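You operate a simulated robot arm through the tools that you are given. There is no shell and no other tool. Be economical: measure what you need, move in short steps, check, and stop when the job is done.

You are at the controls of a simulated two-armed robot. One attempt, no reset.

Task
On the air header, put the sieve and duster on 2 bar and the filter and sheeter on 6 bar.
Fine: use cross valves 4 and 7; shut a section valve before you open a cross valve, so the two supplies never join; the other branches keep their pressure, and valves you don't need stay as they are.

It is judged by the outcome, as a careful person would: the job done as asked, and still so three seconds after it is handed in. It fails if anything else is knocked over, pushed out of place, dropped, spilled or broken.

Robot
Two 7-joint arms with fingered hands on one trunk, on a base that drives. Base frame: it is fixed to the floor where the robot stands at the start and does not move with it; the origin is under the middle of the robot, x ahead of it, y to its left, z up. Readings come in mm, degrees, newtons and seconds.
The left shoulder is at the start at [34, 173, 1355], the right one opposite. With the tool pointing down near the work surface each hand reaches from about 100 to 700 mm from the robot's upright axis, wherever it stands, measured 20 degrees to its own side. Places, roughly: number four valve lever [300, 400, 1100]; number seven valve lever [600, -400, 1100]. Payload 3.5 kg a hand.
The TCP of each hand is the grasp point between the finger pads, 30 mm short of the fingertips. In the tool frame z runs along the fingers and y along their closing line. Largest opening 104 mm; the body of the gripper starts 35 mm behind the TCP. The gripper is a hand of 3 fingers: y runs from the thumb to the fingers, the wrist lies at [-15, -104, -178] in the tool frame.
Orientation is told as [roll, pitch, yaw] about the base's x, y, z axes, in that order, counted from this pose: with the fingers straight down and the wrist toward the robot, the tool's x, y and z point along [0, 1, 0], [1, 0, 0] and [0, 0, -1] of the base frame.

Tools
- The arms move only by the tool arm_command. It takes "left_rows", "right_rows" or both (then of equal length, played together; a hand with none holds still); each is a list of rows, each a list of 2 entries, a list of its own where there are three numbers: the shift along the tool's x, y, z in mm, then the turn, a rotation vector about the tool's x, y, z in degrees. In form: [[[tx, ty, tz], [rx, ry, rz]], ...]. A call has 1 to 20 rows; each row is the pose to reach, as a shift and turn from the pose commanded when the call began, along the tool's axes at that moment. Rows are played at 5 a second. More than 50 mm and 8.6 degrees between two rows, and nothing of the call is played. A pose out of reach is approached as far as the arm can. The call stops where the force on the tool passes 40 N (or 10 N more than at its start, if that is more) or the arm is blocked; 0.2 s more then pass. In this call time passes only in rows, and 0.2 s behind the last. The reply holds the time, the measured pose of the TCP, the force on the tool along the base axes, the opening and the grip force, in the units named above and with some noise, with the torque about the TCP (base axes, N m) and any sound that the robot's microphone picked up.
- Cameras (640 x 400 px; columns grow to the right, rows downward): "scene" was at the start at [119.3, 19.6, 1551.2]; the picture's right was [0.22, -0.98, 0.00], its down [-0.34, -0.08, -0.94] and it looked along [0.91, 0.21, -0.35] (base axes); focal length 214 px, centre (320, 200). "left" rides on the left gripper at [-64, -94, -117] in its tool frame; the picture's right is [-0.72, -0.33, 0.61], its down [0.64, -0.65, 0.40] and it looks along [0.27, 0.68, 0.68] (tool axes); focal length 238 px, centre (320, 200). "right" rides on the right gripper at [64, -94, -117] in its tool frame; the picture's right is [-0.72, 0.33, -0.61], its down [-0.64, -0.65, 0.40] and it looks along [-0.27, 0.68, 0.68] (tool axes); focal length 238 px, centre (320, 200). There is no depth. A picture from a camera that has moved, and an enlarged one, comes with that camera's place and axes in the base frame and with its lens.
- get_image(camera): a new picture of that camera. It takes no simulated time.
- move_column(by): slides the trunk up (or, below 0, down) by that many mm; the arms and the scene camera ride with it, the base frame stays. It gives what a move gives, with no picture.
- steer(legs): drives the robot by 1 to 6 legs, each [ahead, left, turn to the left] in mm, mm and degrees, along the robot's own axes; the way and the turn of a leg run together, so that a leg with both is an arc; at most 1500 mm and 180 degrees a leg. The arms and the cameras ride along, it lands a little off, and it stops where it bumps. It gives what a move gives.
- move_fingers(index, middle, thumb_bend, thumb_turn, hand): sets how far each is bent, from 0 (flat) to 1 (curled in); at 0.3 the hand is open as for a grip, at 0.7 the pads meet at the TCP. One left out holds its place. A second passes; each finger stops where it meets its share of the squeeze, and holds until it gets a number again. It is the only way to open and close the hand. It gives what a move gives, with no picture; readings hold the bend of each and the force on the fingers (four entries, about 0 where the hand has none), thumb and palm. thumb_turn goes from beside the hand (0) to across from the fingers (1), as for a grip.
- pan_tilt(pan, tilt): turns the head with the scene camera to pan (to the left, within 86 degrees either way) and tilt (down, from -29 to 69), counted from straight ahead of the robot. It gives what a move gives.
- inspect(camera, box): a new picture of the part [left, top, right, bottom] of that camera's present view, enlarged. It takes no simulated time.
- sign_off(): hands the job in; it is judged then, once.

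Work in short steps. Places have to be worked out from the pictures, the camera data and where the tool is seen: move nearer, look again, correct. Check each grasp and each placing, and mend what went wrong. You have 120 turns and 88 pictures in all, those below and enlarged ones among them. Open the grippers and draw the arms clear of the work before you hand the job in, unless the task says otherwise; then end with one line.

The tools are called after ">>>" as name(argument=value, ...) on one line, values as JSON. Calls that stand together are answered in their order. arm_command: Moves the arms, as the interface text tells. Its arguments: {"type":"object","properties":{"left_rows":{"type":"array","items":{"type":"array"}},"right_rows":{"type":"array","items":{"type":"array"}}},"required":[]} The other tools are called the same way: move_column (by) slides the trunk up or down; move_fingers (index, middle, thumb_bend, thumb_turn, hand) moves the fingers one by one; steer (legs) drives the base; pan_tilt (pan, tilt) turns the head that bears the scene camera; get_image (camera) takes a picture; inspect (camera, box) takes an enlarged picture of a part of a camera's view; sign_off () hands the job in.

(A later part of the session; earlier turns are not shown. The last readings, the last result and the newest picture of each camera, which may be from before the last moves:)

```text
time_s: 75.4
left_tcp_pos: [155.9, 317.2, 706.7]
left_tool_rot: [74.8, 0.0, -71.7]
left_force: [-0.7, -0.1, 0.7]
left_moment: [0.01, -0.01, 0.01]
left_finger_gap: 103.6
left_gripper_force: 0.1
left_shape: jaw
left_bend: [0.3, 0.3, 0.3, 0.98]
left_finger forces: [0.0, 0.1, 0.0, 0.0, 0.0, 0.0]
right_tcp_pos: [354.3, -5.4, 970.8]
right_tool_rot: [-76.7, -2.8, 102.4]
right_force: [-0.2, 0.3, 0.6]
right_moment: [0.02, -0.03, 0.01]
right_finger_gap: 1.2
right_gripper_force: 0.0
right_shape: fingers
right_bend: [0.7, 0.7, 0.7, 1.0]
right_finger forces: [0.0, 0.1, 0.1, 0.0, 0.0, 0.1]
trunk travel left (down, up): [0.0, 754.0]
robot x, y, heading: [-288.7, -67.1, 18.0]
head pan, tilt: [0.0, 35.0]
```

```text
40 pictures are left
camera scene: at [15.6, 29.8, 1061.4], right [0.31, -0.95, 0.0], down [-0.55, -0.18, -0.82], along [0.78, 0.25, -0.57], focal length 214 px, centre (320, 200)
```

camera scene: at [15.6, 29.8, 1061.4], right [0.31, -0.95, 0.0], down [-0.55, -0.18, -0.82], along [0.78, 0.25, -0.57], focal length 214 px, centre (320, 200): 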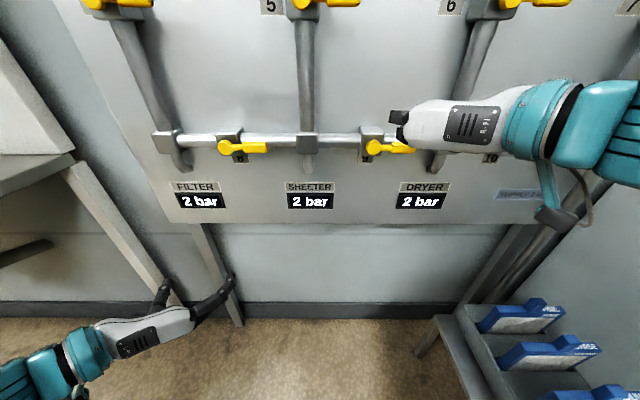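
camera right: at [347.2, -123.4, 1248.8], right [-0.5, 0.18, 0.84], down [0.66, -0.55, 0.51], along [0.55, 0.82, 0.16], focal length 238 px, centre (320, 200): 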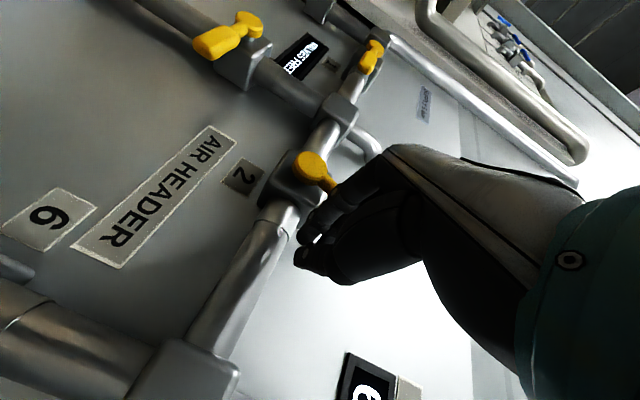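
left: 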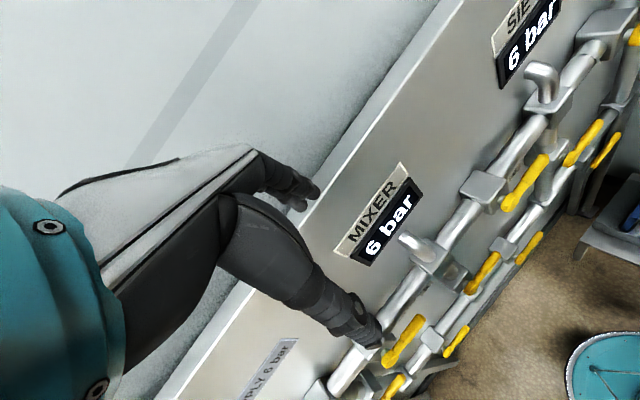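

The trunk bowed forward as it lowered; right TCP is 70 mm above valve 9's hub (≈(450, 55, 901)), 110 mm in front. I move it below: 145 mm down and 40 mm right.

>>> arm_command(right_rows=[[[35, -12, 9], [0, 0, 0]], [[70, -24, 18], [0, 0, 0]], [[104, -35, 27], [0, 0, 0]], [[138, -47, 36], [0, 0, 0]], [[138, -47, 36], [0, 0, 0]]])

>>> get_image(camera="scene")

```text
time_s: 76.6
left_tcp_pos: [154.6, 316.3, 705.8]
left_tool_rot: [74.8, 0.0, -71.7]
left_force: [-1.0, -0.2, 0.2]
left_moment: [0.0, 0.02, 0.02]
left_finger_gap: 103.8
left_gripper_force: 0.0
left_shape: jaw
left_bend: [0.3, 0.3, 0.3, 0.98]
left_finger forces: [0.0, 0.0, 0.0, 0.1, 0.1, 0.1]
right_tcp_pos: [360.8, -30.5, 874.7]
right_tool_rot: [-76.4, -2.8, 102.4]
right_force: [0.6, -0.8, 0.3]
right_moment: [0.02, 0.01, -0.03]
right_finger_gap: 1.0
right_gripper_force: 0.0
right_shape: fingers
right_bend: [0.7, 0.7, 0.7, 1.0]
right_finger forces: [0.1, 0.1, 0.1, 0.2, 0.0, 0.0]
right hand out of reach, approached as far as the arm can: row 3, 4, 5
trunk travel left (down, up): [0.0, 754.0]
robot x, y, heading: [-285.6, -64.4, 18.1]
head pan, tilt: [0.0, 35.0]
```

```text
39 pictures are left
camera scene: at [15.5, 29.9, 1061.4], right [0.31, -0.95, 0.0], down [-0.55, -0.18, -0.82], along [0.78, 0.26, -0.57], focal length 214 px, centre (320, 200)
```

scene: 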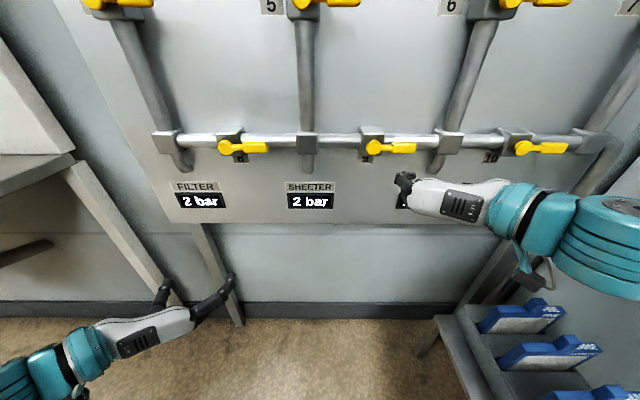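

Bowing brought the shoulders forward, cramping the arm. I back the robot 130 mm, then extend down and forward.

>>> steer(legs=[[-130, 0, 0]])

>>> arm_command(right_rows=[[[5, 0, 35], [0, 0, 0]], [[17, 0, 70], [0, 0, 0]], [[26, 0, 105], [0, 0, 0]], [[40, 0, 120], [0, 0, 0]], [[40, 0, 120], [0, 0, 0]]])

>>> get_image(camera="scene")

```text
time_s: 77.9
left_tcp_pos: [32.3, 276.3, 708.9]
left_tool_rot: [75.0, 0.0, -71.6]
left_force: [-0.4, -0.3, 0.4]
left_moment: [0.01, 0.02, -0.01]
left_finger_gap: 104.0
left_gripper_force: 0.0
left_shape: jaw
left_bend: [0.3, 0.3, 0.3, 0.98]
left_finger forces: [0.0, 0.1, 0.0, 0.0, 0.0, 0.0]
right_tcp_pos: [237.7, -70.6, 875.7]
right_tool_rot: [-76.4, -2.8, 102.5]
right_force: [-0.8, 1.0, -0.1]
right_moment: [0.03, -0.02, 0.0]
right_finger_gap: 1.1
right_gripper_force: 0.1
right_shape: fingers
right_bend: [0.7, 0.7, 0.7, 1.0]
right_finger forces: [0.0, 0.1, 0.1, 0.1, 0.0, 0.0]
trunk travel left (down, up): [0.0, 754.0]
robot x, y, heading: [-411.9, -109.2, 18.3]
head pan, tilt: [0.0, 35.0]
```

```text
time_s: 79.1
left_tcp_pos: [32.6, 276.1, 708.7]
left_tool_rot: [74.9, 0.0, -71.7]
left_force: [0.1, 0.3, 0.0]
left_moment: [0.02, -0.04, 0.02]
left_finger_gap: 103.9
left_gripper_force: 0.0
left_shape: jaw
left_bend: [0.3, 0.3, 0.3, 0.98]
left_finger forces: [0.0, 0.1, 0.0, 0.0, 0.0, 0.0]
right_tcp_pos: [306.6, -68.9, 873.6]
right_tool_rot: [-76.2, -2.7, 102.4]
right_force: [-0.6, 0.6, 0.4]
right_moment: [0.05, -0.05, 0.03]
right_finger_gap: 1.1
right_gripper_force: 0.1
right_shape: fingers
right_bend: [0.7, 0.7, 0.7, 1.0]
right_finger forces: [0.1, 0.1, 0.1, 0.0, 0.0, 0.1]
right hand out of reach, approached as far as the arm can: row 1, 2, 3, 4, 5
trunk travel left (down, up): [0.0, 754.0]
robot x, y, heading: [-411.5, -108.6, 18.0]
head pan, tilt: [0.0, 35.0]
```

```text
38 pictures are left
camera scene: at [-107.4, -10.0, 1061.4], right [0.31, -0.95, 0.0], down [-0.54, -0.18, -0.82], along [0.78, 0.26, -0.57], focal length 214 px, centre (320, 200)
```

scene: 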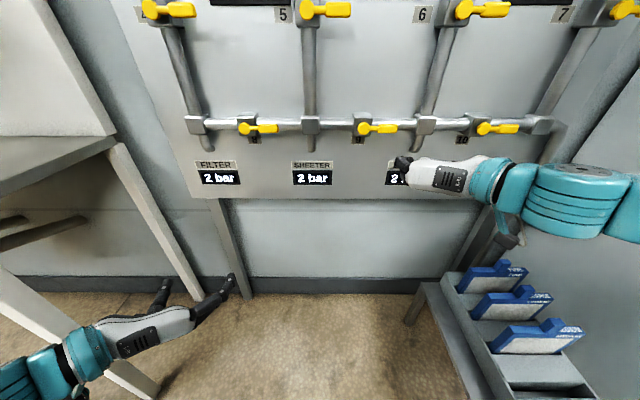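

Down-motion is still wrist-limited; a steeper nose-down pitch relieves that and only light force is needed. I tip 18° down while lowering 53 and advancing 85 mm.

>>> arm_command(right_rows=[[[8, 3, 24], [0, 5, 0]], [[16, 7, 48], [0, 10, 0]], [[25, 10, 72], [0, 15, 0]], [[33, 14, 94], [0, 18, 0]], [[33, 14, 94], [0, 18, 0]]])

>>> get_image(camera="scene")

>>> get_image(camera="right")

```text
time_s: 80.3
left_tcp_pos: [32.1, 277.5, 707.3]
left_tool_rot: [74.8, 0.0, -71.7]
left_force: [-0.7, -0.3, 0.2]
left_moment: [0.02, -0.02, -0.01]
left_finger_gap: 103.9
left_gripper_force: 0.1
left_shape: jaw
left_bend: [0.3, 0.3, 0.3, 0.98]
left_finger forces: [0.0, 0.1, 0.1, 0.0, 0.0, 0.0]
right_tcp_pos: [383.4, -34.6, 820.4]
right_tool_rot: [-58.5, -2.8, 102.4]
right_force: [-0.6, -0.2, -0.9]
right_moment: [0.0, 0.0, 0.03]
right_finger_gap: 1.0
right_gripper_force: 0.0
right_shape: fingers
right_bend: [0.7, 0.7, 0.7, 1.0]
right_finger forces: [0.0, 0.1, 0.1, 0.1, 0.0, 0.0]
trunk travel left (down, up): [0.0, 754.0]
robot x, y, heading: [-415.1, -107.3, 18.5]
head pan, tilt: [0.0, 35.0]
```

```text
37 pictures are left
camera scene: at [-107.3, -9.9, 1061.4], right [0.31, -0.95, 0.0], down [-0.54, -0.18, -0.82], along [0.78, 0.26, -0.57], focal length 214 px, centre (320, 200)
```

scene: 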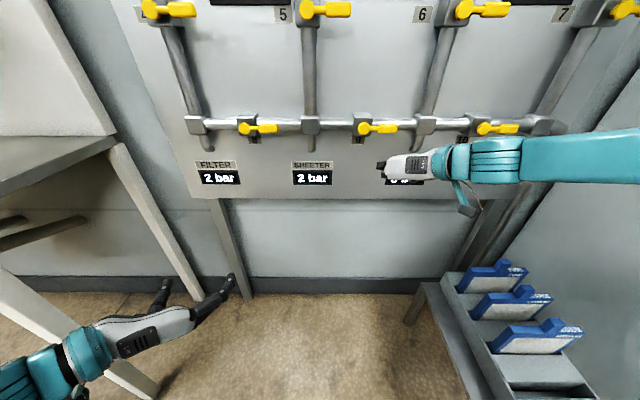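

```text
36 pictures are left
camera right: at [275.6, -155.6, 823.1], right [-0.2, 0.24, 0.95], down [0.81, -0.51, 0.3], along [0.55, 0.83, -0.09], focal length 238 px, centre (320, 200)
```

right: 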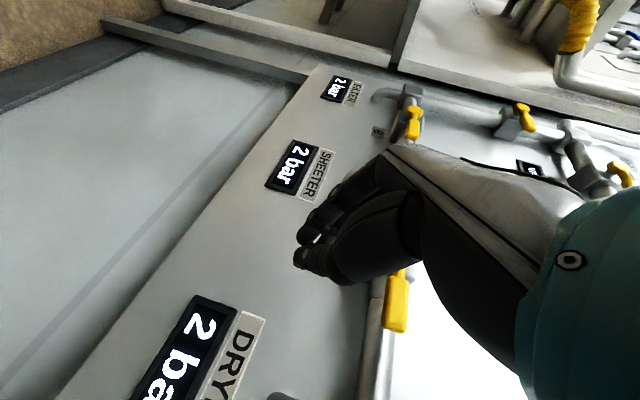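

Good: TCP is 64 right of, 81 below and 92 in front of hub 9. I move in 78 mm, then sweep up along the arc.

>>> arm_command(right_rows=[[[-20, 4, 33], [0, 0, 0]], [[-40, 8, 66], [0, 0, 0]], [[-57, 9, 56], [0, 0, 0]], [[-75, 8, 45], [0, 0, 0]], [[-90, 6, 36], [0, 0, 0]], [[-104, 6, 28], [0, 0, 0]], [[-119, 7, 19], [0, 0, 0]], [[-133, 13, 10], [0, 0, 0]], [[-143, 22, 2], [0, 0, 0]]])

>>> get_image(camera="scene")

```text
time_s: 82.3
left_tcp_pos: [32.3, 276.3, 706.8]
left_tool_rot: [74.7, 0.0, -71.6]
left_force: [0.3, -0.3, -1.2]
left_moment: [0.02, -0.04, 0.01]
left_finger_gap: 104.0
left_gripper_force: 0.0
left_shape: jaw
left_bend: [0.3, 0.3, 0.3, 0.98]
left_finger forces: [0.1, 0.0, 0.0, 0.0, 0.0, 0.0]
right_tcp_pos: [454.6, -1.7, 943.1]
right_tool_rot: [-58.9, -3.3, 102.8]
right_force: [0.3, 0.6, -0.1]
right_moment: [0.01, -0.03, -0.02]
right_finger_gap: 1.2
right_gripper_force: 0.0
right_shape: fingers
right_bend: [0.7, 0.7, 0.7, 1.0]
right_finger forces: [0.0, 0.0, 0.0, 0.0, 0.0, 0.0]
trunk travel left (down, up): [0.0, 754.0]
robot x, y, heading: [-407.1, -109.4, 18.1]
head pan, tilt: [0.0, 35.0]
```

```text
35 pictures are left
camera scene: at [-107.4, -9.9, 1061.4], right [0.31, -0.95, 0.0], down [-0.54, -0.18, -0.82], along [0.78, 0.26, -0.57], focal length 214 px, centre (320, 200)
```

scene: 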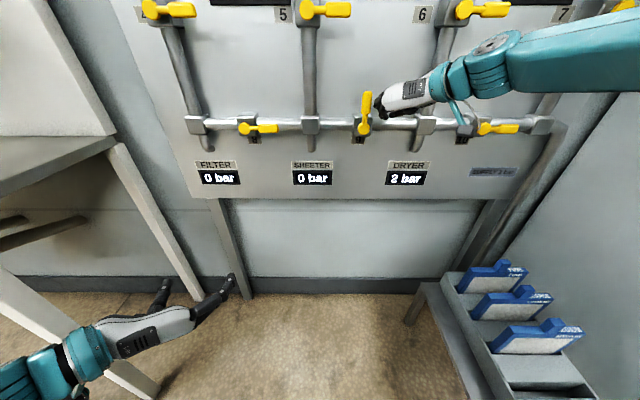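

Valve 9 is shut (filter and sheeter 0 bar, dryer still 2). I nudge it left to make sure it's on its stop, then withdraw.

>>> arm_command(right_rows=[[[-5, 15, -5], [0, 0, 0]], [[-6, 26, -7], [0, 0, 0]]])

>>> arm_command(right_rows=[[[0, -20, 0], [0, 0, 0]], [[15, -25, -30], [0, 0, 0]], [[30, -28, -65], [0, 0, 0]], [[45, -30, -100], [0, 0, 0]]])

>>> get_image(camera="scene")

```text
time_s: 82.9
left_tcp_pos: [33.4, 273.7, 709.4]
left_tool_rot: [74.9, 0.1, -71.9]
left_force: [-0.6, 0.5, 0.5]
left_moment: [-0.02, 0.01, 0.05]
left_finger_gap: 103.6
left_gripper_force: 0.1
left_shape: jaw
left_bend: [0.3, 0.3, 0.3, 0.98]
left_finger forces: [0.1, 0.1, 0.0, 0.1, 0.0, 0.0]
right_tcp_pos: [449.1, 14.4, 944.4]
right_tool_rot: [-59.0, -3.4, 102.2]
right_force: [5.3, -30.8, -5.7]
right_moment: [0.34, 0.04, 0.12]
right_finger_gap: 2.5
right_gripper_force: 15.4
right_shape: fingers
right_bend: [0.7, 0.7, 0.69, 1.0]
right_finger forces: [0.0, 30.0, 0.1, 0.1, 0.0, 0.0]
right hand out of reach, approached as far as the arm can: row 1, 2
trunk travel left (down, up): [0.0, 754.0]
robot x, y, heading: [-410.1, -109.1, 17.9]
head pan, tilt: [0.0, 35.0]
```

```text
time_s: 83.9
left_tcp_pos: [32.1, 275.9, 707.7]
left_tool_rot: [74.8, 0.0, -71.6]
left_force: [0.5, -0.1, -0.3]
left_moment: [-0.01, 0.03, -0.02]
left_finger_gap: 103.7
left_gripper_force: 0.1
left_shape: jaw
left_bend: [0.3, 0.3, 0.3, 0.98]
left_finger forces: [0.0, 0.0, 0.0, 0.0, 0.1, 0.1]
right_tcp_pos: [378.1, -12.2, 930.8]
right_tool_rot: [-59.2, -3.6, 103.1]
right_force: [0.7, -0.1, -0.8]
right_moment: [0.02, 0.01, 0.02]
right_finger_gap: 0.8
right_gripper_force: 0.2
right_shape: fingers
right_bend: [0.7, 0.7, 0.7, 1.0]
right_finger forces: [0.0, 0.0, 0.0, 0.0, 0.1, 0.1]
right hand out of reach, approached as far as the arm can: row 1, 2, 3, 4
trunk travel left (down, up): [0.0, 754.0]
robot x, y, heading: [-408.4, -109.2, 18.5]
head pan, tilt: [0.0, 35.0]
```

```text
34 pictures are left
camera scene: at [-107.1, -10.1, 1061.3], right [0.31, -0.95, 0.0], down [-0.54, -0.18, -0.82], along [0.78, 0.26, -0.57], focal length 214 px, centre (320, 200)
```

scene: 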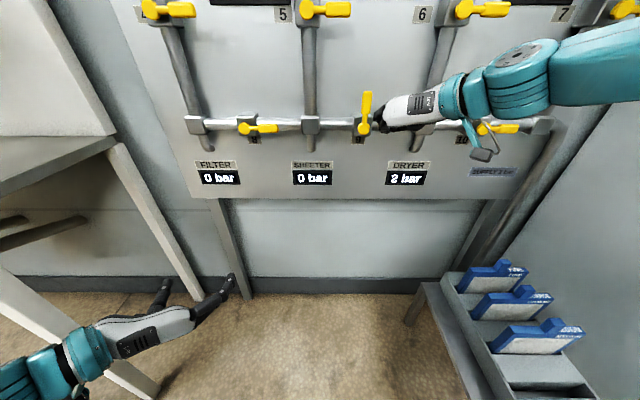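

Valve 9 firmly shut. Now valve 4 with the left hand: I pull the right hand back, raise the trunk 335 mm, and drive forward again 120 mm.

>>> arm_command(right_rows=[[[20, -4, -34], [0, 0, 0]], [[41, -8, -68], [0, 0, 0]], [[50, -10, -100], [0, 0, 0]]])

>>> move_column(by=335)

>>> get_image(camera="scene")

```text
time_s: 84.7
left_tcp_pos: [32.0, 276.2, 707.4]
left_tool_rot: [74.7, 0.0, -71.6]
left_force: [0.1, -0.7, 0.6]
left_moment: [-0.02, 0.01, 0.0]
left_finger_gap: 104.0
left_gripper_force: 0.0
left_shape: jaw
left_bend: [0.3, 0.3, 0.3, 0.98]
left_finger forces: [0.0, 0.0, 0.0, 0.0, 0.1, 0.0]
right_tcp_pos: [323.4, -13.6, 872.7]
right_tool_rot: [-58.5, -2.7, 102.5]
right_force: [0.0, 0.0, -0.3]
right_moment: [-0.07, -0.01, 0.01]
right_finger_gap: 0.8
right_gripper_force: 0.0
right_shape: fingers
right_bend: [0.7, 0.7, 0.7, 1.0]
right_finger forces: [0.0, 0.1, 0.0, 0.0, 0.0, 0.1]
right hand out of reach, approached as far as the arm can: row 1, 2, 3
trunk travel left (down, up): [0.0, 754.0]
robot x, y, heading: [-408.2, -113.5, 18.3]
head pan, tilt: [0.0, 35.0]
```

```text
time_s: 88.0
left_tcp_pos: [31.3, 277.4, 1042.7]
left_tool_rot: [74.9, 0.0, -71.7]
left_force: [-0.3, -0.9, 0.2]
left_moment: [-0.02, 0.0, 0.01]
left_finger_gap: 103.9
left_gripper_force: 0.0
left_shape: jaw
left_bend: [0.3, 0.3, 0.3, 0.98]
left_finger forces: [0.1, 0.0, 0.1, 0.0, 0.0, 0.0]
right_tcp_pos: [322.7, -12.8, 1209.1]
right_tool_rot: [-58.5, -2.8, 102.5]
right_force: [-0.5, -0.3, 0.8]
right_moment: [0.0, -0.03, 0.01]
right_finger_gap: 1.3
right_gripper_force: 0.0
right_shape: fingers
right_bend: [0.7, 0.7, 0.7, 1.0]
right_finger forces: [0.0, 0.0, 0.0, 0.1, 0.1, 0.1]
trunk travel left (down, up): [-335.0, 419.0]
robot x, y, heading: [-411.1, -109.0, 18.2]
head pan, tilt: [0.0, 35.0]
```

```text
33 pictures are left
camera scene: at [-270.4, -63.8, 1411.8], right [0.31, -0.95, 0.0], down [-0.54, -0.18, -0.82], along [0.78, 0.26, -0.57], focal length 214 px, centre (320, 200)
```

scene: 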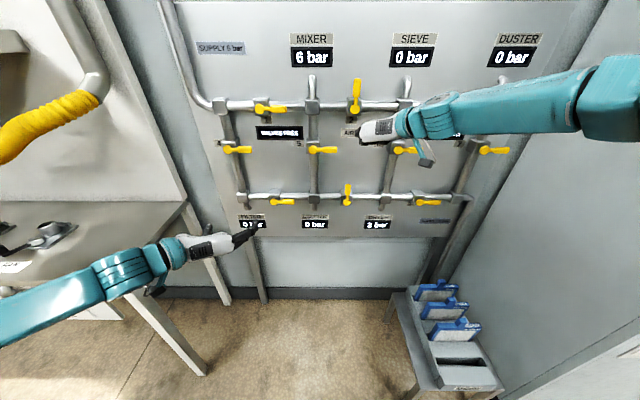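

Valve 2 and 9 both up. Hub 4 is at ≈(314, 467, 1129). I pinch the left hand and move it forward 235 mm toward a spot below lever 4.

>>> move_fingers(hand="left", index=0.7, middle=0.7, thumb_bend=0.7, thumb_turn=1)

>>> arm_command(left_rows=[[[12, -5, 37], [0, 0, 0]], [[23, -9, 75], [0, 0, 0]], [[35, -14, 112], [0, 0, 0]], [[47, -19, 149], [0, 0, 0]], [[59, -23, 187], [0, 0, 0]], [[70, -28, 224], [0, 0, 0]]])

>>> get_image(camera="scene")

>>> get_image(camera="left")

```text
time_s: 89.0
left_tcp_pos: [32.6, 276.6, 1043.7]
left_tool_rot: [74.9, 0.0, -71.5]
left_force: [-1.2, 0.5, 0.7]
left_moment: [-0.03, 0.03, 0.0]
left_finger_gap: 1.7
left_gripper_force: 0.0
left_shape: fingers
left_bend: [0.7, 0.7, 0.7, 1.0]
left_finger forces: [0.0, 0.0, 0.0, 0.0, 0.0, 0.0]
right_tcp_pos: [322.5, -13.9, 1209.6]
right_tool_rot: [-58.5, -2.8, 102.4]
right_force: [0.8, -0.2, -0.6]
right_moment: [-0.02, -0.04, -0.04]
right_finger_gap: 0.9
right_gripper_force: 0.1
right_shape: fingers
right_bend: [0.7, 0.7, 0.7, 1.0]
right_finger forces: [0.1, 0.1, 0.0, 0.0, 0.1, 0.1]
trunk travel left (down, up): [-335.0, 419.0]
robot x, y, heading: [-407.9, -110.4, 18.4]
head pan, tilt: [0.0, 35.0]
```

```text
time_s: 90.4
left_tcp_pos: [247.5, 375.3, 1050.3]
left_tool_rot: [74.7, 0.0, -71.8]
left_force: [0.8, -0.6, -0.3]
left_moment: [0.03, -0.04, -0.01]
left_finger_gap: 1.5
left_gripper_force: 0.0
left_shape: fingers
left_bend: [0.7, 0.7, 0.7, 1.0]
left_finger forces: [0.0, 0.1, 0.0, 0.0, 0.0, 0.0]
right_tcp_pos: [324.1, -14.6, 1208.5]
right_tool_rot: [-58.5, -2.8, 102.5]
right_force: [-0.2, 0.3, -0.8]
right_moment: [0.02, 0.02, 0.0]
right_finger_gap: 0.7
right_gripper_force: 0.0
right_shape: fingers
right_bend: [0.7, 0.7, 0.7, 1.0]
right_finger forces: [0.1, 0.0, 0.0, 0.2, 0.0, 0.1]
trunk travel left (down, up): [-335.0, 419.0]
robot x, y, heading: [-411.4, -108.6, 18.3]
head pan, tilt: [0.0, 35.0]
```

```text
32 pictures are left
camera scene: at [-269.2, -64.9, 1411.8], right [0.31, -0.95, 0.0], down [-0.55, -0.18, -0.82], along [0.78, 0.26, -0.57], focal length 214 px, centre (320, 200)
```

scene: 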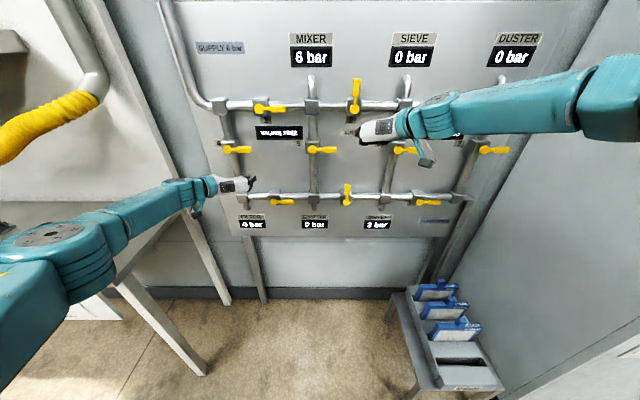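

```text
31 pictures are left
camera left: at [94.2, 424.0, 1020.2], right [0.28, 0.44, -0.86], down [0.33, 0.79, 0.51], along [0.9, -0.42, 0.08], focal length 238 px, centre (320, 200)
```

left: 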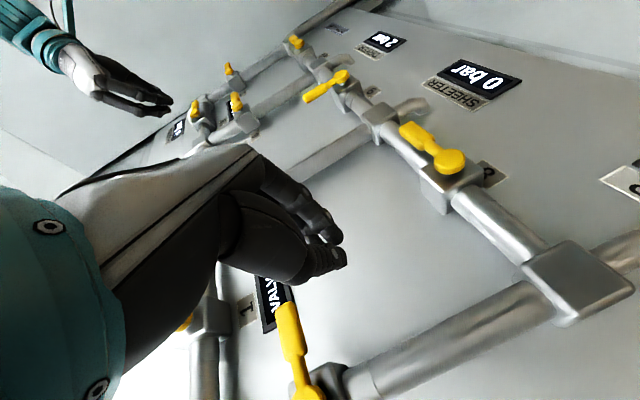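

Left TCP is 66 right, 79 below, 92 in front of hub 4, same as for valve 9. Both section valves are shut, so I move in and sweep lever 4 up.

>>> arm_command(left_rows=[[[10, 0, 38], [0, 0, 0]], [[20, 0, 75], [0, 0, 0]], [[39, 0, 70], [0, 0, 0]], [[60, 2, 65], [0, 0, 0]], [[76, 5, 60], [0, 0, 0]], [[92, 6, 56], [0, 0, 0]], [[109, 6, 51], [0, 0, 0]], [[125, 0, 47], [0, 0, 0]], [[138, -8, 44], [0, 0, 0]], [[147, -18, 41], [0, 0, 0]]])

>>> get_image(camera="scene")

```text
time_s: 92.6
left_tcp_pos: [263.2, 387.4, 1187.2]
left_tool_rot: [74.8, 0.0, -71.6]
left_force: [0.8, 0.2, 0.4]
left_moment: [0.01, 0.02, -0.03]
left_finger_gap: 1.3
left_gripper_force: 0.0
left_shape: fingers
left_bend: [0.7, 0.7, 0.7, 1.0]
left_finger forces: [0.1, 0.0, 0.1, 0.0, 0.0, 0.0]
left hand out of reach, approached as far as the arm can: row 1, 2, 3, 4, 5, 6, 7, 8, 9, 10
right_tcp_pos: [324.6, -13.1, 1208.5]
right_tool_rot: [-58.4, -2.8, 102.6]
right_force: [0.2, 0.0, -0.5]
right_moment: [0.02, 0.0, -0.01]
right_finger_gap: 0.8
right_gripper_force: 0.1
right_shape: fingers
right_bend: [0.7, 0.7, 0.7, 1.0]
right_finger forces: [0.0, 0.0, 0.1, 0.0, 0.0, 0.0]
trunk travel left (down, up): [-335.0, 419.0]
robot x, y, heading: [-411.0, -106.8, 18.2]
head pan, tilt: [0.0, 35.0]
```

```text
30 pictures are left
camera scene: at [-269.6, -63.9, 1411.8], right [0.31, -0.95, 0.0], down [-0.55, -0.18, -0.82], along [0.78, 0.26, -0.57], focal length 214 px, centre (320, 200)
```

scene: 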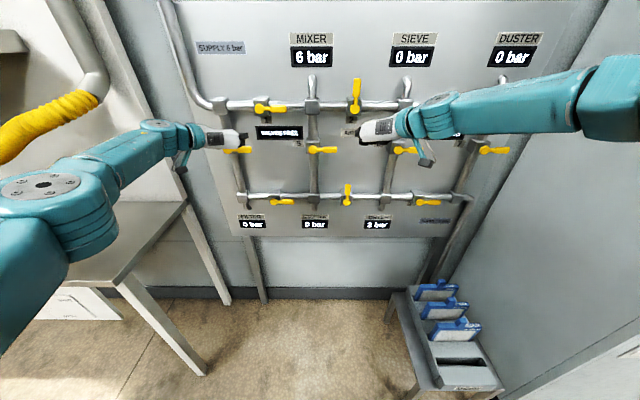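

Out of forward reach; the lever was not touched. I lower the hand back below the lever, then drive 75 mm closer.

>>> arm_command(left_rows=[[[-45, 5, -10], [0, 0, 0]], [[-90, 10, 0], [0, 0, 0]], [[-136, 14, 5], [0, 0, 0]]])

>>> steer(legs=[[75, 0, 0]])

>>> get_image(camera="left")

```text
time_s: 93.4
left_tcp_pos: [237.9, 364.6, 1054.5]
left_tool_rot: [74.9, -0.1, -71.5]
left_force: [-1.7, 0.0, -0.4]
left_moment: [-0.01, 0.01, 0.02]
left_finger_gap: 1.2
left_gripper_force: 0.0
left_shape: fingers
left_bend: [0.7, 0.7, 0.7, 1.0]
left_finger forces: [0.0, 0.1, 0.0, 0.0, 0.0, 0.1]
right_tcp_pos: [322.2, -11.6, 1209.3]
right_tool_rot: [-58.6, -2.7, 102.5]
right_force: [-0.2, 0.2, -0.3]
right_moment: [0.01, 0.0, -0.01]
right_finger_gap: 0.7
right_gripper_force: 0.1
right_shape: fingers
right_bend: [0.7, 0.7, 0.7, 1.0]
right_finger forces: [0.0, 0.1, 0.1, 0.0, 0.1, 0.0]
trunk travel left (down, up): [-335.0, 419.0]
robot x, y, heading: [-405.7, -108.2, 18.4]
head pan, tilt: [0.0, 35.0]
```

```text
time_s: 94.4
left_tcp_pos: [310.5, 388.4, 1053.7]
left_tool_rot: [74.9, 0.1, -71.5]
left_force: [0.3, 0.1, 0.2]
left_moment: [-0.01, 0.03, 0.02]
left_finger_gap: 1.2
left_gripper_force: 0.0
left_shape: fingers
left_bend: [0.7, 0.7, 0.7, 1.0]
left_finger forces: [0.0, 0.1, 0.1, 0.1, 0.0, 0.0]
right_tcp_pos: [394.2, 9.8, 1208.4]
right_tool_rot: [-58.5, -2.9, 102.5]
right_force: [-0.6, 0.2, -0.9]
right_moment: [-0.01, 0.01, -0.01]
right_finger_gap: 1.2
right_gripper_force: 0.2
right_shape: fingers
right_bend: [0.7, 0.7, 0.7, 1.0]
right_finger forces: [0.0, 0.0, 0.1, 0.0, 0.0, 0.1]
trunk travel left (down, up): [-335.0, 419.0]
robot x, y, heading: [-337.1, -88.3, 18.0]
head pan, tilt: [0.0, 35.0]
```

```text
29 pictures are left
camera left: at [157.7, 435.9, 1022.9], right [0.28, 0.44, -0.85], down [0.32, 0.8, 0.51], along [0.9, -0.42, 0.08], focal length 238 px, centre (320, 200)
```

left: 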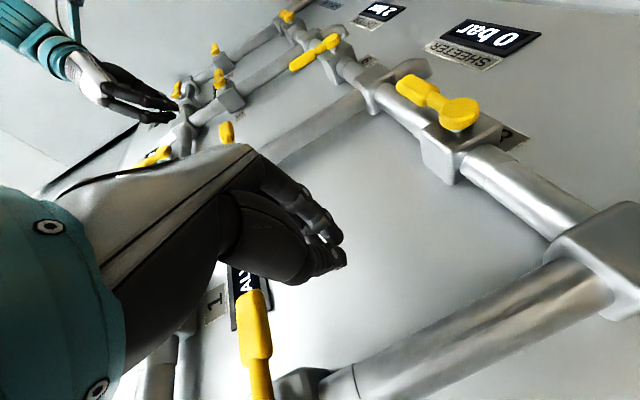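

Now 74 right, 75 below and 28 mm before the lever plane. I sweep lever 4 upward.

>>> arm_command(left_rows=[[[13, -3, 9], [0, 0, 0]], [[30, -3, 4], [0, 0, 0]], [[46, -3, 0], [0, 0, 0]], [[63, -3, -4], [0, 0, 0]], [[79, -4, -9], [0, 0, 0]], [[95, -8, -13], [0, 0, 0]], [[107, -15, -16], [0, 0, 0]], [[118, -24, -19], [0, 0, 0]], [[126, -34, -21], [0, 0, 0]]])

>>> get_image(camera="scene")

```text
time_s: 95.8
left_tcp_pos: [319.8, 393.4, 1120.5]
left_tool_rot: [73.0, 0.8, -72.1]
left_force: [10.0, 1.6, -19.4]
left_moment: [-0.2, 0.2, 0.04]
left_finger_gap: 1.9
left_gripper_force: 10.7
left_shape: fingers
left_bend: [0.68, 0.68, 0.7, 0.97]
left_finger forces: [3.5, 5.4, 0.0, 0.0, 13.2, 0.0]
right_tcp_pos: [395.6, 11.0, 1207.7]
right_tool_rot: [-58.3, -2.8, 102.5]
right_force: [0.1, 0.4, 0.0]
right_moment: [0.02, -0.02, -0.02]
right_finger_gap: 1.1
right_gripper_force: 0.0
right_shape: fingers
right_bend: [0.7, 0.7, 0.7, 1.0]
right_finger forces: [0.1, 0.0, 0.0, 0.0, 0.0, 0.0]
trunk travel left (down, up): [-335.0, 419.0]
robot x, y, heading: [-337.9, -87.5, 18.2]
head pan, tilt: [0.0, 35.0]
stopped in row 6 (left hand): the force on the tool passed its limit at 45 N (the readings are from after the stop); the commanded pose is now the measured one
```

```text
28 pictures are left
camera scene: at [-196.7, -39.7, 1411.6], right [0.31, -0.95, 0.0], down [-0.55, -0.18, -0.82], along [0.78, 0.26, -0.58], focal length 214 px, centre (320, 200)
```

scene: 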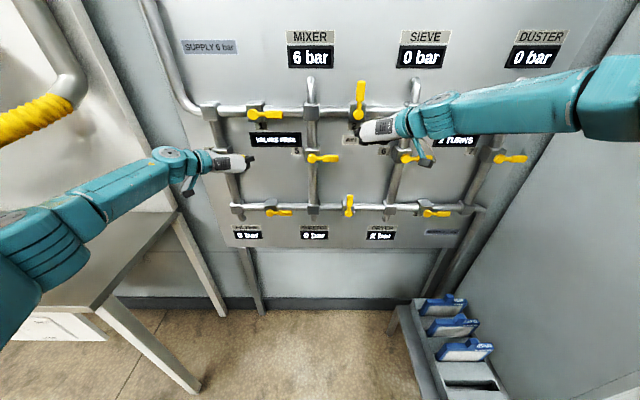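

Force limit reached. I look closely at lever 4 to see whether it moved or something else is touching.

>>> inspect(camera="scene", box=[180, 80, 340, 220])

>>> get_image(camera="left")

```text
2.86 times, centred on (260, 150) of scene
camera zoom: at [-196.7, -39.7, 1411.6], right [0.31, -0.95, 0.0], down [-0.55, -0.18, -0.82], along [0.78, 0.26, -0.58], focal length 613 px, centre (491, 343)
```

zoom: 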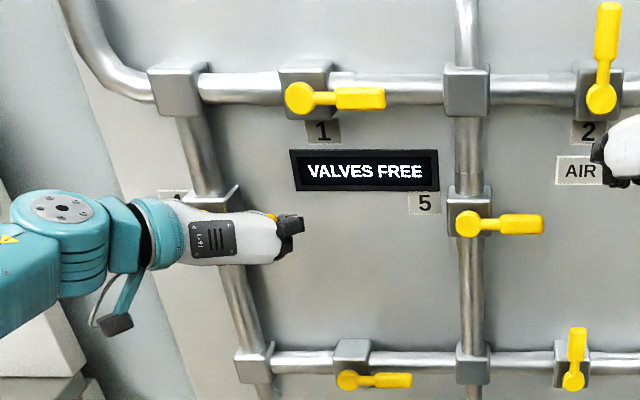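

```text
26 pictures are left
camera left: at [166.0, 443.9, 1095.0], right [0.25, 0.44, -0.86], down [0.35, 0.79, 0.5], along [0.9, -0.43, 0.05], focal length 238 px, centre (320, 200)
```

left: 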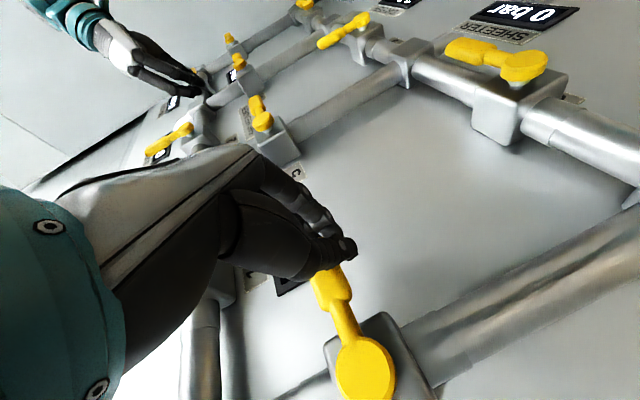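

Lever 4 didn't move up: it's at its stop. By symmetry (valve mounted turned 90°), the cross valves open downward. I back out, go above and come in again.

>>> arm_command(left_rows=[[[-10, 0, 3], [0, 0, 0]], [[-20, 0, -32], [0, 0, 0]], [[-28, 0, -68], [0, 0, 0]], [[10, -3, -78], [0, 0, 0]], [[40, -5, -84], [0, 0, 0]], [[62, -5, -90], [0, 0, 0]]])

>>> get_image(camera="left")

```text
time_s: 97.2
left_tcp_pos: [250.5, 378.4, 1214.6]
left_tool_rot: [73.6, 0.6, -72.1]
left_force: [-0.5, -0.2, 0.0]
left_moment: [-0.02, -0.02, 0.02]
left_finger_gap: 1.4
left_gripper_force: 0.0
left_shape: fingers
left_bend: [0.7, 0.7, 0.7, 1.0]
left_finger forces: [0.0, 0.0, 0.0, 0.0, 0.0, 0.0]
right_tcp_pos: [392.9, 9.3, 1210.1]
right_tool_rot: [-58.5, -2.8, 102.4]
right_force: [0.0, 0.8, 0.1]
right_moment: [0.02, 0.01, 0.0]
right_finger_gap: 1.2
right_gripper_force: 0.1
right_shape: fingers
right_bend: [0.7, 0.7, 0.7, 1.0]
right_finger forces: [0.0, 0.1, 0.0, 0.0, 0.0, 0.0]
trunk travel left (down, up): [-335.0, 419.0]
robot x, y, heading: [-339.1, -86.2, 17.9]
head pan, tilt: [0.0, 35.0]
```

```text
25 pictures are left
camera left: at [97.8, 426.6, 1186.8], right [0.26, 0.44, -0.86], down [0.34, 0.79, 0.51], along [0.9, -0.43, 0.06], focal length 238 px, centre (320, 200)
```

left: 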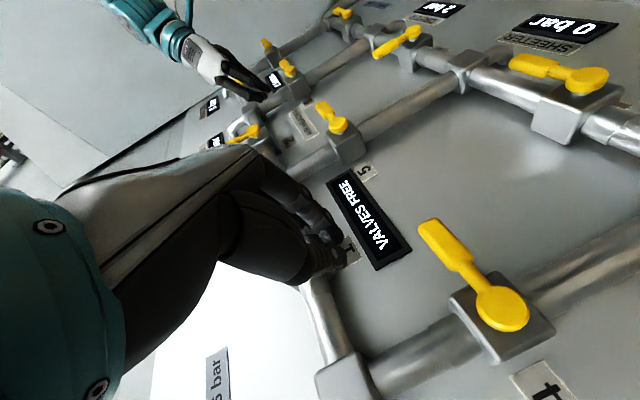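

Clear view: lever 4 still horizontal. TCP is 64 right, 86 above, 88 in front of hub 4; I move in above it and sweep downward.

>>> arm_command(left_rows=[[[-10, 0, 39], [0, 0, 0]], [[-11, 0, 75], [0, 0, 0]], [[-30, 0, 81], [0, 0, 0]], [[-42, 4, 84], [0, 0, 0]], [[-57, 7, 88], [0, 0, 0]], [[-76, 7, 93], [0, 0, 0]], [[-90, 3, 97], [0, 0, 0]], [[-103, -4, 100], [0, 0, 0]], [[-114, -14, 103], [0, 0, 0]], [[-122, -24, 105], [0, 0, 0]]])

>>> get_image(camera="scene")

>>> get_image(camera="left")

```text
time_s: 99.4
left_tcp_pos: [308.2, 422.7, 1066.3]
left_tool_rot: [73.6, 0.5, -72.2]
left_force: [0.3, -0.3, -0.3]
left_moment: [0.0, -0.04, -0.01]
left_finger_gap: 0.7
left_gripper_force: 0.0
left_shape: fingers
left_bend: [0.7, 0.7, 0.7, 1.0]
left_finger forces: [0.1, 0.0, 0.0, 0.0, 0.2, 0.1]
right_tcp_pos: [393.5, 9.8, 1209.0]
right_tool_rot: [-58.5, -2.7, 102.5]
right_force: [-0.1, -0.4, 0.4]
right_moment: [0.01, -0.01, 0.02]
right_finger_gap: 1.0
right_gripper_force: 0.1
right_shape: fingers
right_bend: [0.7, 0.7, 0.7, 1.0]
right_finger forces: [0.1, 0.0, 0.0, 0.1, 0.1, 0.0]
trunk travel left (down, up): [-335.0, 419.0]
robot x, y, heading: [-337.2, -85.6, 18.6]
head pan, tilt: [0.0, 35.0]
```

```text
24 pictures are left
camera scene: at [-199.6, -40.3, 1411.9], right [0.31, -0.95, 0.0], down [-0.54, -0.18, -0.82], along [0.78, 0.26, -0.57], focal length 214 px, centre (320, 200)
```

scene: 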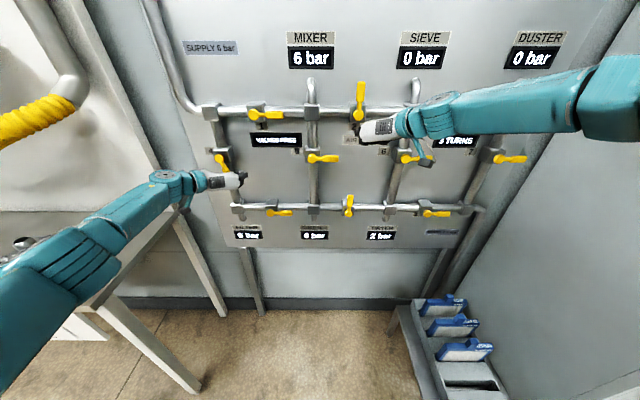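

```text
23 pictures are left
camera left: at [153.6, 471.9, 1037.9], right [0.26, 0.44, -0.86], down [0.34, 0.79, 0.51], along [0.9, -0.43, 0.06], focal length 238 px, centre (320, 200)
```

left: 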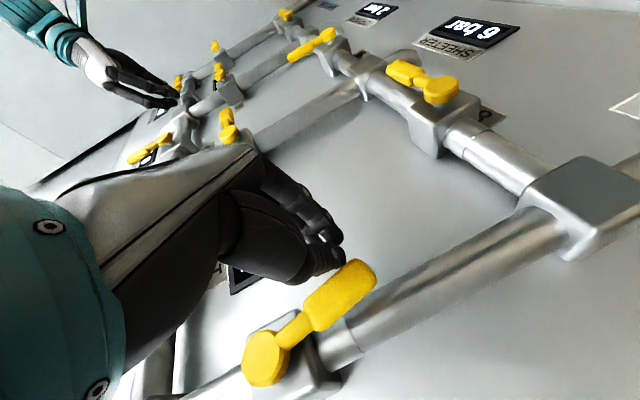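

Filter and sheeter now read 6 bar; lever is ~65° down. I push left to bring it to its stop.

>>> arm_command(left_rows=[[[-5, -14, 1], [0, 0, 0]], [[-5, -28, 1], [0, 0, 0]], [[-4, -42, 1], [0, 0, 0]]])

>>> get_image(camera="left")

```text
time_s: 100.2
left_tcp_pos: [285.2, 449.0, 1063.0]
left_tool_rot: [73.5, 0.5, -72.2]
left_force: [-3.1, -10.6, 0.4]
left_moment: [-0.12, 0.08, -0.18]
left_finger_gap: 0.0
left_gripper_force: 7.4
left_shape: fingers
left_bend: [0.67, 0.7, 0.75, 1.0]
left_finger forces: [0.0, 0.1, 0.1, 0.0, 14.2, 0.0]
left hand out of reach, approached as far as the arm can: row 3
right_tcp_pos: [392.2, 10.8, 1211.0]
right_tool_rot: [-58.6, -2.8, 102.6]
right_force: [0.5, 0.1, 0.1]
right_moment: [0.0, -0.03, -0.02]
right_finger_gap: 1.0
right_gripper_force: 0.0
right_shape: fingers
right_bend: [0.7, 0.7, 0.7, 1.0]
right_finger forces: [0.1, 0.0, 0.1, 0.1, 0.1, 0.0]
trunk travel left (down, up): [-335.0, 419.0]
robot x, y, heading: [-342.5, -86.5, 18.2]
head pan, tilt: [0.0, 35.0]
```

```text
22 pictures are left
camera left: at [132.4, 499.8, 1035.5], right [0.27, 0.44, -0.86], down [0.34, 0.79, 0.51], along [0.9, -0.43, 0.06], focal length 238 px, centre (320, 200)
```

left: 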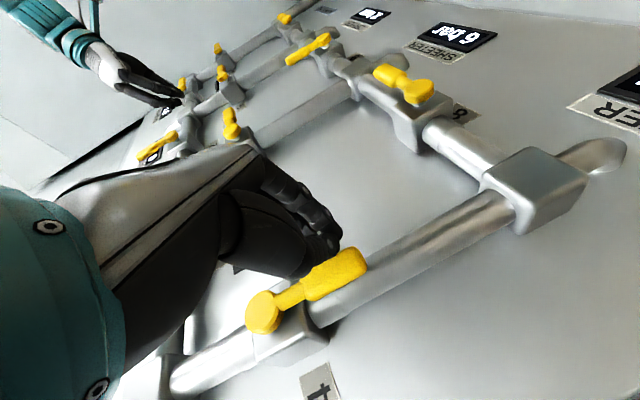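

Lever 4 is in line with its pipe at its stop. I withdraw the left hand straight back, pull the right hand back, and look to the right around valve 7, the cabinet and rack.

>>> arm_command(left_rows=[[[0, 15, -10], [0, 0, 0]], [[-10, 20, -50], [0, 0, 0]], [[-20, 20, -95], [0, 0, 0]], [[-30, 20, -140], [0, 0, 0]], [[-40, 20, -185], [0, 0, 0]]])

>>> pan_tilt(pan=-55, tilt=50)

>>> get_image(camera="scene")

```text
time_s: 101.4
left_tcp_pos: [110.9, 374.4, 1076.2]
left_tool_rot: [73.6, 0.5, -72.0]
left_force: [-0.1, 0.3, 0.7]
left_moment: [0.01, -0.01, 0.02]
left_finger_gap: 1.0
left_gripper_force: 0.0
left_shape: fingers
left_bend: [0.7, 0.7, 0.7, 1.0]
left_finger forces: [0.1, 0.1, 0.1, 0.1, 0.0, 0.0]
right_tcp_pos: [393.4, 10.5, 1210.0]
right_tool_rot: [-58.6, -2.8, 102.5]
right_force: [-1.2, -0.2, 0.0]
right_moment: [-0.03, 0.03, 0.01]
right_finger_gap: 1.1
right_gripper_force: 0.2
right_shape: fingers
right_bend: [0.7, 0.7, 0.7, 1.0]
right_finger forces: [0.0, 0.0, 0.0, 0.1, 0.0, 0.0]
trunk travel left (down, up): [-335.0, 419.0]
robot x, y, heading: [-339.1, -82.1, 18.3]
head pan, tilt: [0.0, 35.0]
```

```text
time_s: 102.6
left_tcp_pos: [112.6, 373.7, 1076.2]
left_tool_rot: [73.6, 0.6, -72.1]
left_force: [-0.7, 0.4, 0.0]
left_moment: [-0.02, 0.02, 0.01]
left_finger_gap: 1.2
left_gripper_force: 0.1
left_shape: fingers
left_bend: [0.7, 0.7, 0.7, 1.0]
left_finger forces: [0.0, 0.1, 0.0, 0.0, 0.0, 0.1]
right_tcp_pos: [394.2, 10.3, 1209.6]
right_tool_rot: [-58.5, -2.9, 102.5]
right_force: [-0.2, -0.4, 0.4]
right_moment: [0.0, 0.03, 0.03]
right_finger_gap: 0.9
right_gripper_force: 0.1
right_shape: fingers
right_bend: [0.7, 0.7, 0.7, 1.0]
right_finger forces: [0.0, 0.0, 0.0, 0.0, 0.1, 0.0]
trunk travel left (down, up): [-335.0, 419.0]
robot x, y, heading: [-335.2, -83.0, 18.2]
head pan, tilt: [-55.0, 50.0]
```

```text
21 pictures are left
camera scene: at [-221.6, -114.1, 1390.2], right [-0.6, -0.8, 0.0], down [-0.61, 0.46, -0.64], along [0.52, -0.38, -0.77], focal length 214 px, centre (320, 200)
```

scene: 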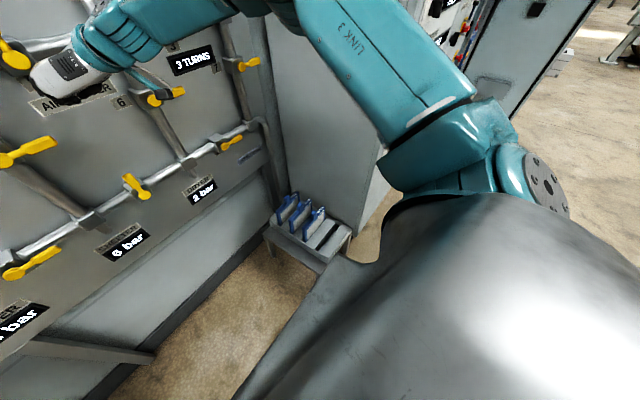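

Valves counter reads 3 turns. The cabinet face slants away from the panel; the left hand (forearm from the left) is best for valve 7. I raise the right arm 260 mm and draw it back so the left can pass beneath.

>>> arm_command(right_rows=[[[9, -2, -28], [0, 0, 0]], [[-10, -2, -65], [0, 0, 0]], [[-40, -1, -100], [0, 0, 0]], [[-70, 0, -135], [0, 0, 0]], [[-100, 0, -170], [0, 0, 0]], [[-130, 0, -205], [0, 0, 0]], [[-160, 0, -238], [0, 0, 0]]])

>>> pan_tilt(pan=-10, tilt=35)

>>> get_image(camera="scene")

```text
time_s: 104.2
left_tcp_pos: [111.5, 373.8, 1075.8]
left_tool_rot: [73.6, 0.5, -72.2]
left_force: [0.5, -0.3, 0.2]
left_moment: [0.01, -0.01, 0.0]
left_finger_gap: 1.2
left_gripper_force: 0.0
left_shape: fingers
left_bend: [0.7, 0.7, 0.7, 1.0]
left_finger forces: [0.1, 0.0, 0.1, 0.0, 0.1, 0.1]
right_tcp_pos: [297.9, 20.1, 1421.1]
right_tool_rot: [-62.1, -7.9, 107.2]
right_force: [-1.1, 0.1, -0.2]
right_moment: [-0.04, 0.0, 0.01]
right_finger_gap: 0.8
right_gripper_force: 0.0
right_shape: fingers
right_bend: [0.7, 0.7, 0.7, 1.0]
right_finger forces: [0.1, 0.0, 0.1, 0.0, 0.0, 0.0]
right hand out of reach, approached as far as the arm can: row 3, 4, 5, 6, 7
trunk travel left (down, up): [-335.0, 419.0]
robot x, y, heading: [-337.9, -80.7, 18.3]
head pan, tilt: [-55.0, 50.0]
```

```text
time_s: 105.3
left_tcp_pos: [113.2, 374.6, 1075.9]
left_tool_rot: [73.6, 0.5, -72.1]
left_force: [0.0, 0.4, 0.9]
left_moment: [0.02, 0.03, 0.02]
left_finger_gap: 1.1
left_gripper_force: 0.0
left_shape: fingers
left_bend: [0.7, 0.7, 0.7, 1.0]
left_finger forces: [0.1, 0.0, 0.0, 0.0, 0.0, 0.0]
right_tcp_pos: [298.9, 20.4, 1419.7]
right_tool_rot: [-62.0, -7.8, 106.9]
right_force: [-0.4, 0.1, -0.4]
right_moment: [0.01, 0.01, 0.0]
right_finger_gap: 1.1
right_gripper_force: 0.0
right_shape: fingers
right_bend: [0.7, 0.7, 0.7, 1.0]
right_finger forces: [0.0, 0.1, 0.0, 0.0, 0.0, 0.0]
trunk travel left (down, up): [-335.0, 419.0]
robot x, y, heading: [-336.0, -85.3, 18.5]
head pan, tilt: [-10.0, 35.0]
```

```text
20 pictures are left
camera scene: at [-196.1, -55.6, 1411.9], right [0.14, -0.99, 0.0], down [-0.57, -0.08, -0.82], along [0.81, 0.12, -0.57], focal length 214 px, centre (320, 200)
```

scene: 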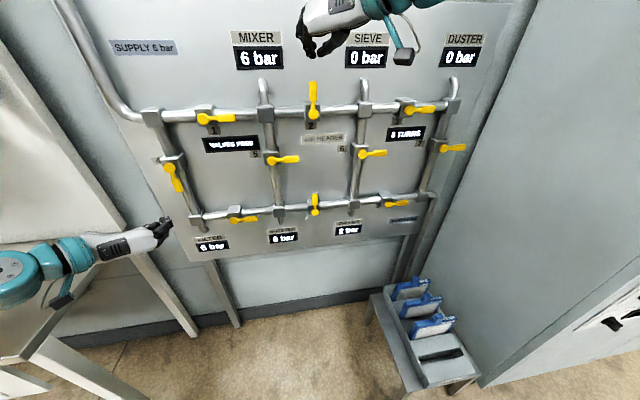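

The right arm, with the robot turned ~30° right, actually clears the cabinet (its elbow then lies behind the hand). I first retract the left hand 150 mm back and 60 mm right, then turn and advance.

>>> arm_command(left_rows=[[[-10, 15, -36], [0, 0, 0]], [[-20, 30, -72], [0, 0, 0]], [[-30, 45, -109], [0, 0, 0]], [[-40, 60, -145], [0, 0, 0]]])

>>> steer(legs=[[0, 0, -30]])

>>> get_image(camera="scene")

```text
time_s: 106.3
left_tcp_pos: [-12.9, 269.9, 1080.1]
left_tool_rot: [73.6, 0.6, -71.9]
left_force: [0.1, 0.0, 0.0]
left_moment: [0.03, -0.06, 0.0]
left_finger_gap: 1.1
left_gripper_force: 0.0
left_shape: fingers
left_bend: [0.7, 0.7, 0.7, 1.0]
left_finger forces: [0.0, 0.1, 0.0, 0.0, 0.0, 0.1]
right_tcp_pos: [298.2, 19.2, 1420.8]
right_tool_rot: [-62.1, -7.8, 107.0]
right_force: [-0.5, -0.6, -0.1]
right_moment: [0.0, -0.02, 0.0]
right_finger_gap: 0.8
right_gripper_force: 0.0
right_shape: fingers
right_bend: [0.7, 0.7, 0.7, 1.0]
right_finger forces: [0.0, 0.0, 0.1, 0.0, 0.0, 0.0]
trunk travel left (down, up): [-335.0, 419.0]
robot x, y, heading: [-340.1, -85.8, 18.1]
head pan, tilt: [-10.0, 35.0]
```

```text
time_s: 108.2
left_tcp_pos: [121.4, 62.0, 1079.1]
left_tool_rot: [73.6, 0.5, -102.0]
left_force: [0.4, 0.5, -1.0]
left_moment: [0.01, 0.02, -0.01]
left_finger_gap: 1.3
left_gripper_force: 0.1
left_shape: fingers
left_bend: [0.7, 0.7, 0.7, 1.0]
left_finger forces: [0.0, 0.0, 0.0, 0.0, 0.0, 0.0]
right_tcp_pos: [265.7, -310.9, 1418.8]
right_tool_rot: [-62.0, -7.8, 77.2]
right_force: [0.0, -1.0, -0.3]
right_moment: [0.02, 0.02, 0.01]
right_finger_gap: 0.8
right_gripper_force: 0.0
right_shape: fingers
right_bend: [0.7, 0.7, 0.7, 1.0]
right_finger forces: [0.1, 0.0, 0.0, 0.0, 0.1, 0.1]
trunk travel left (down, up): [-335.0, 419.0]
robot x, y, heading: [-338.8, -84.7, -11.9]
head pan, tilt: [-10.0, 35.0]
```

```text
19 pictures are left
camera scene: at [-199.7, -130.0, 1411.9], right [-0.37, -0.93, 0.0], down [-0.53, 0.21, -0.82], along [0.76, -0.3, -0.57], focal length 214 px, centre (320, 200)
```

scene: 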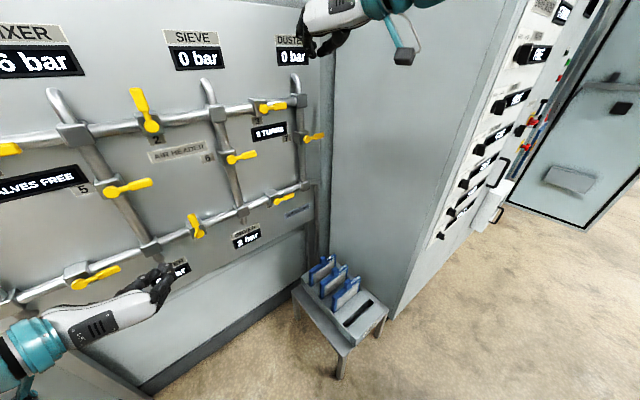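

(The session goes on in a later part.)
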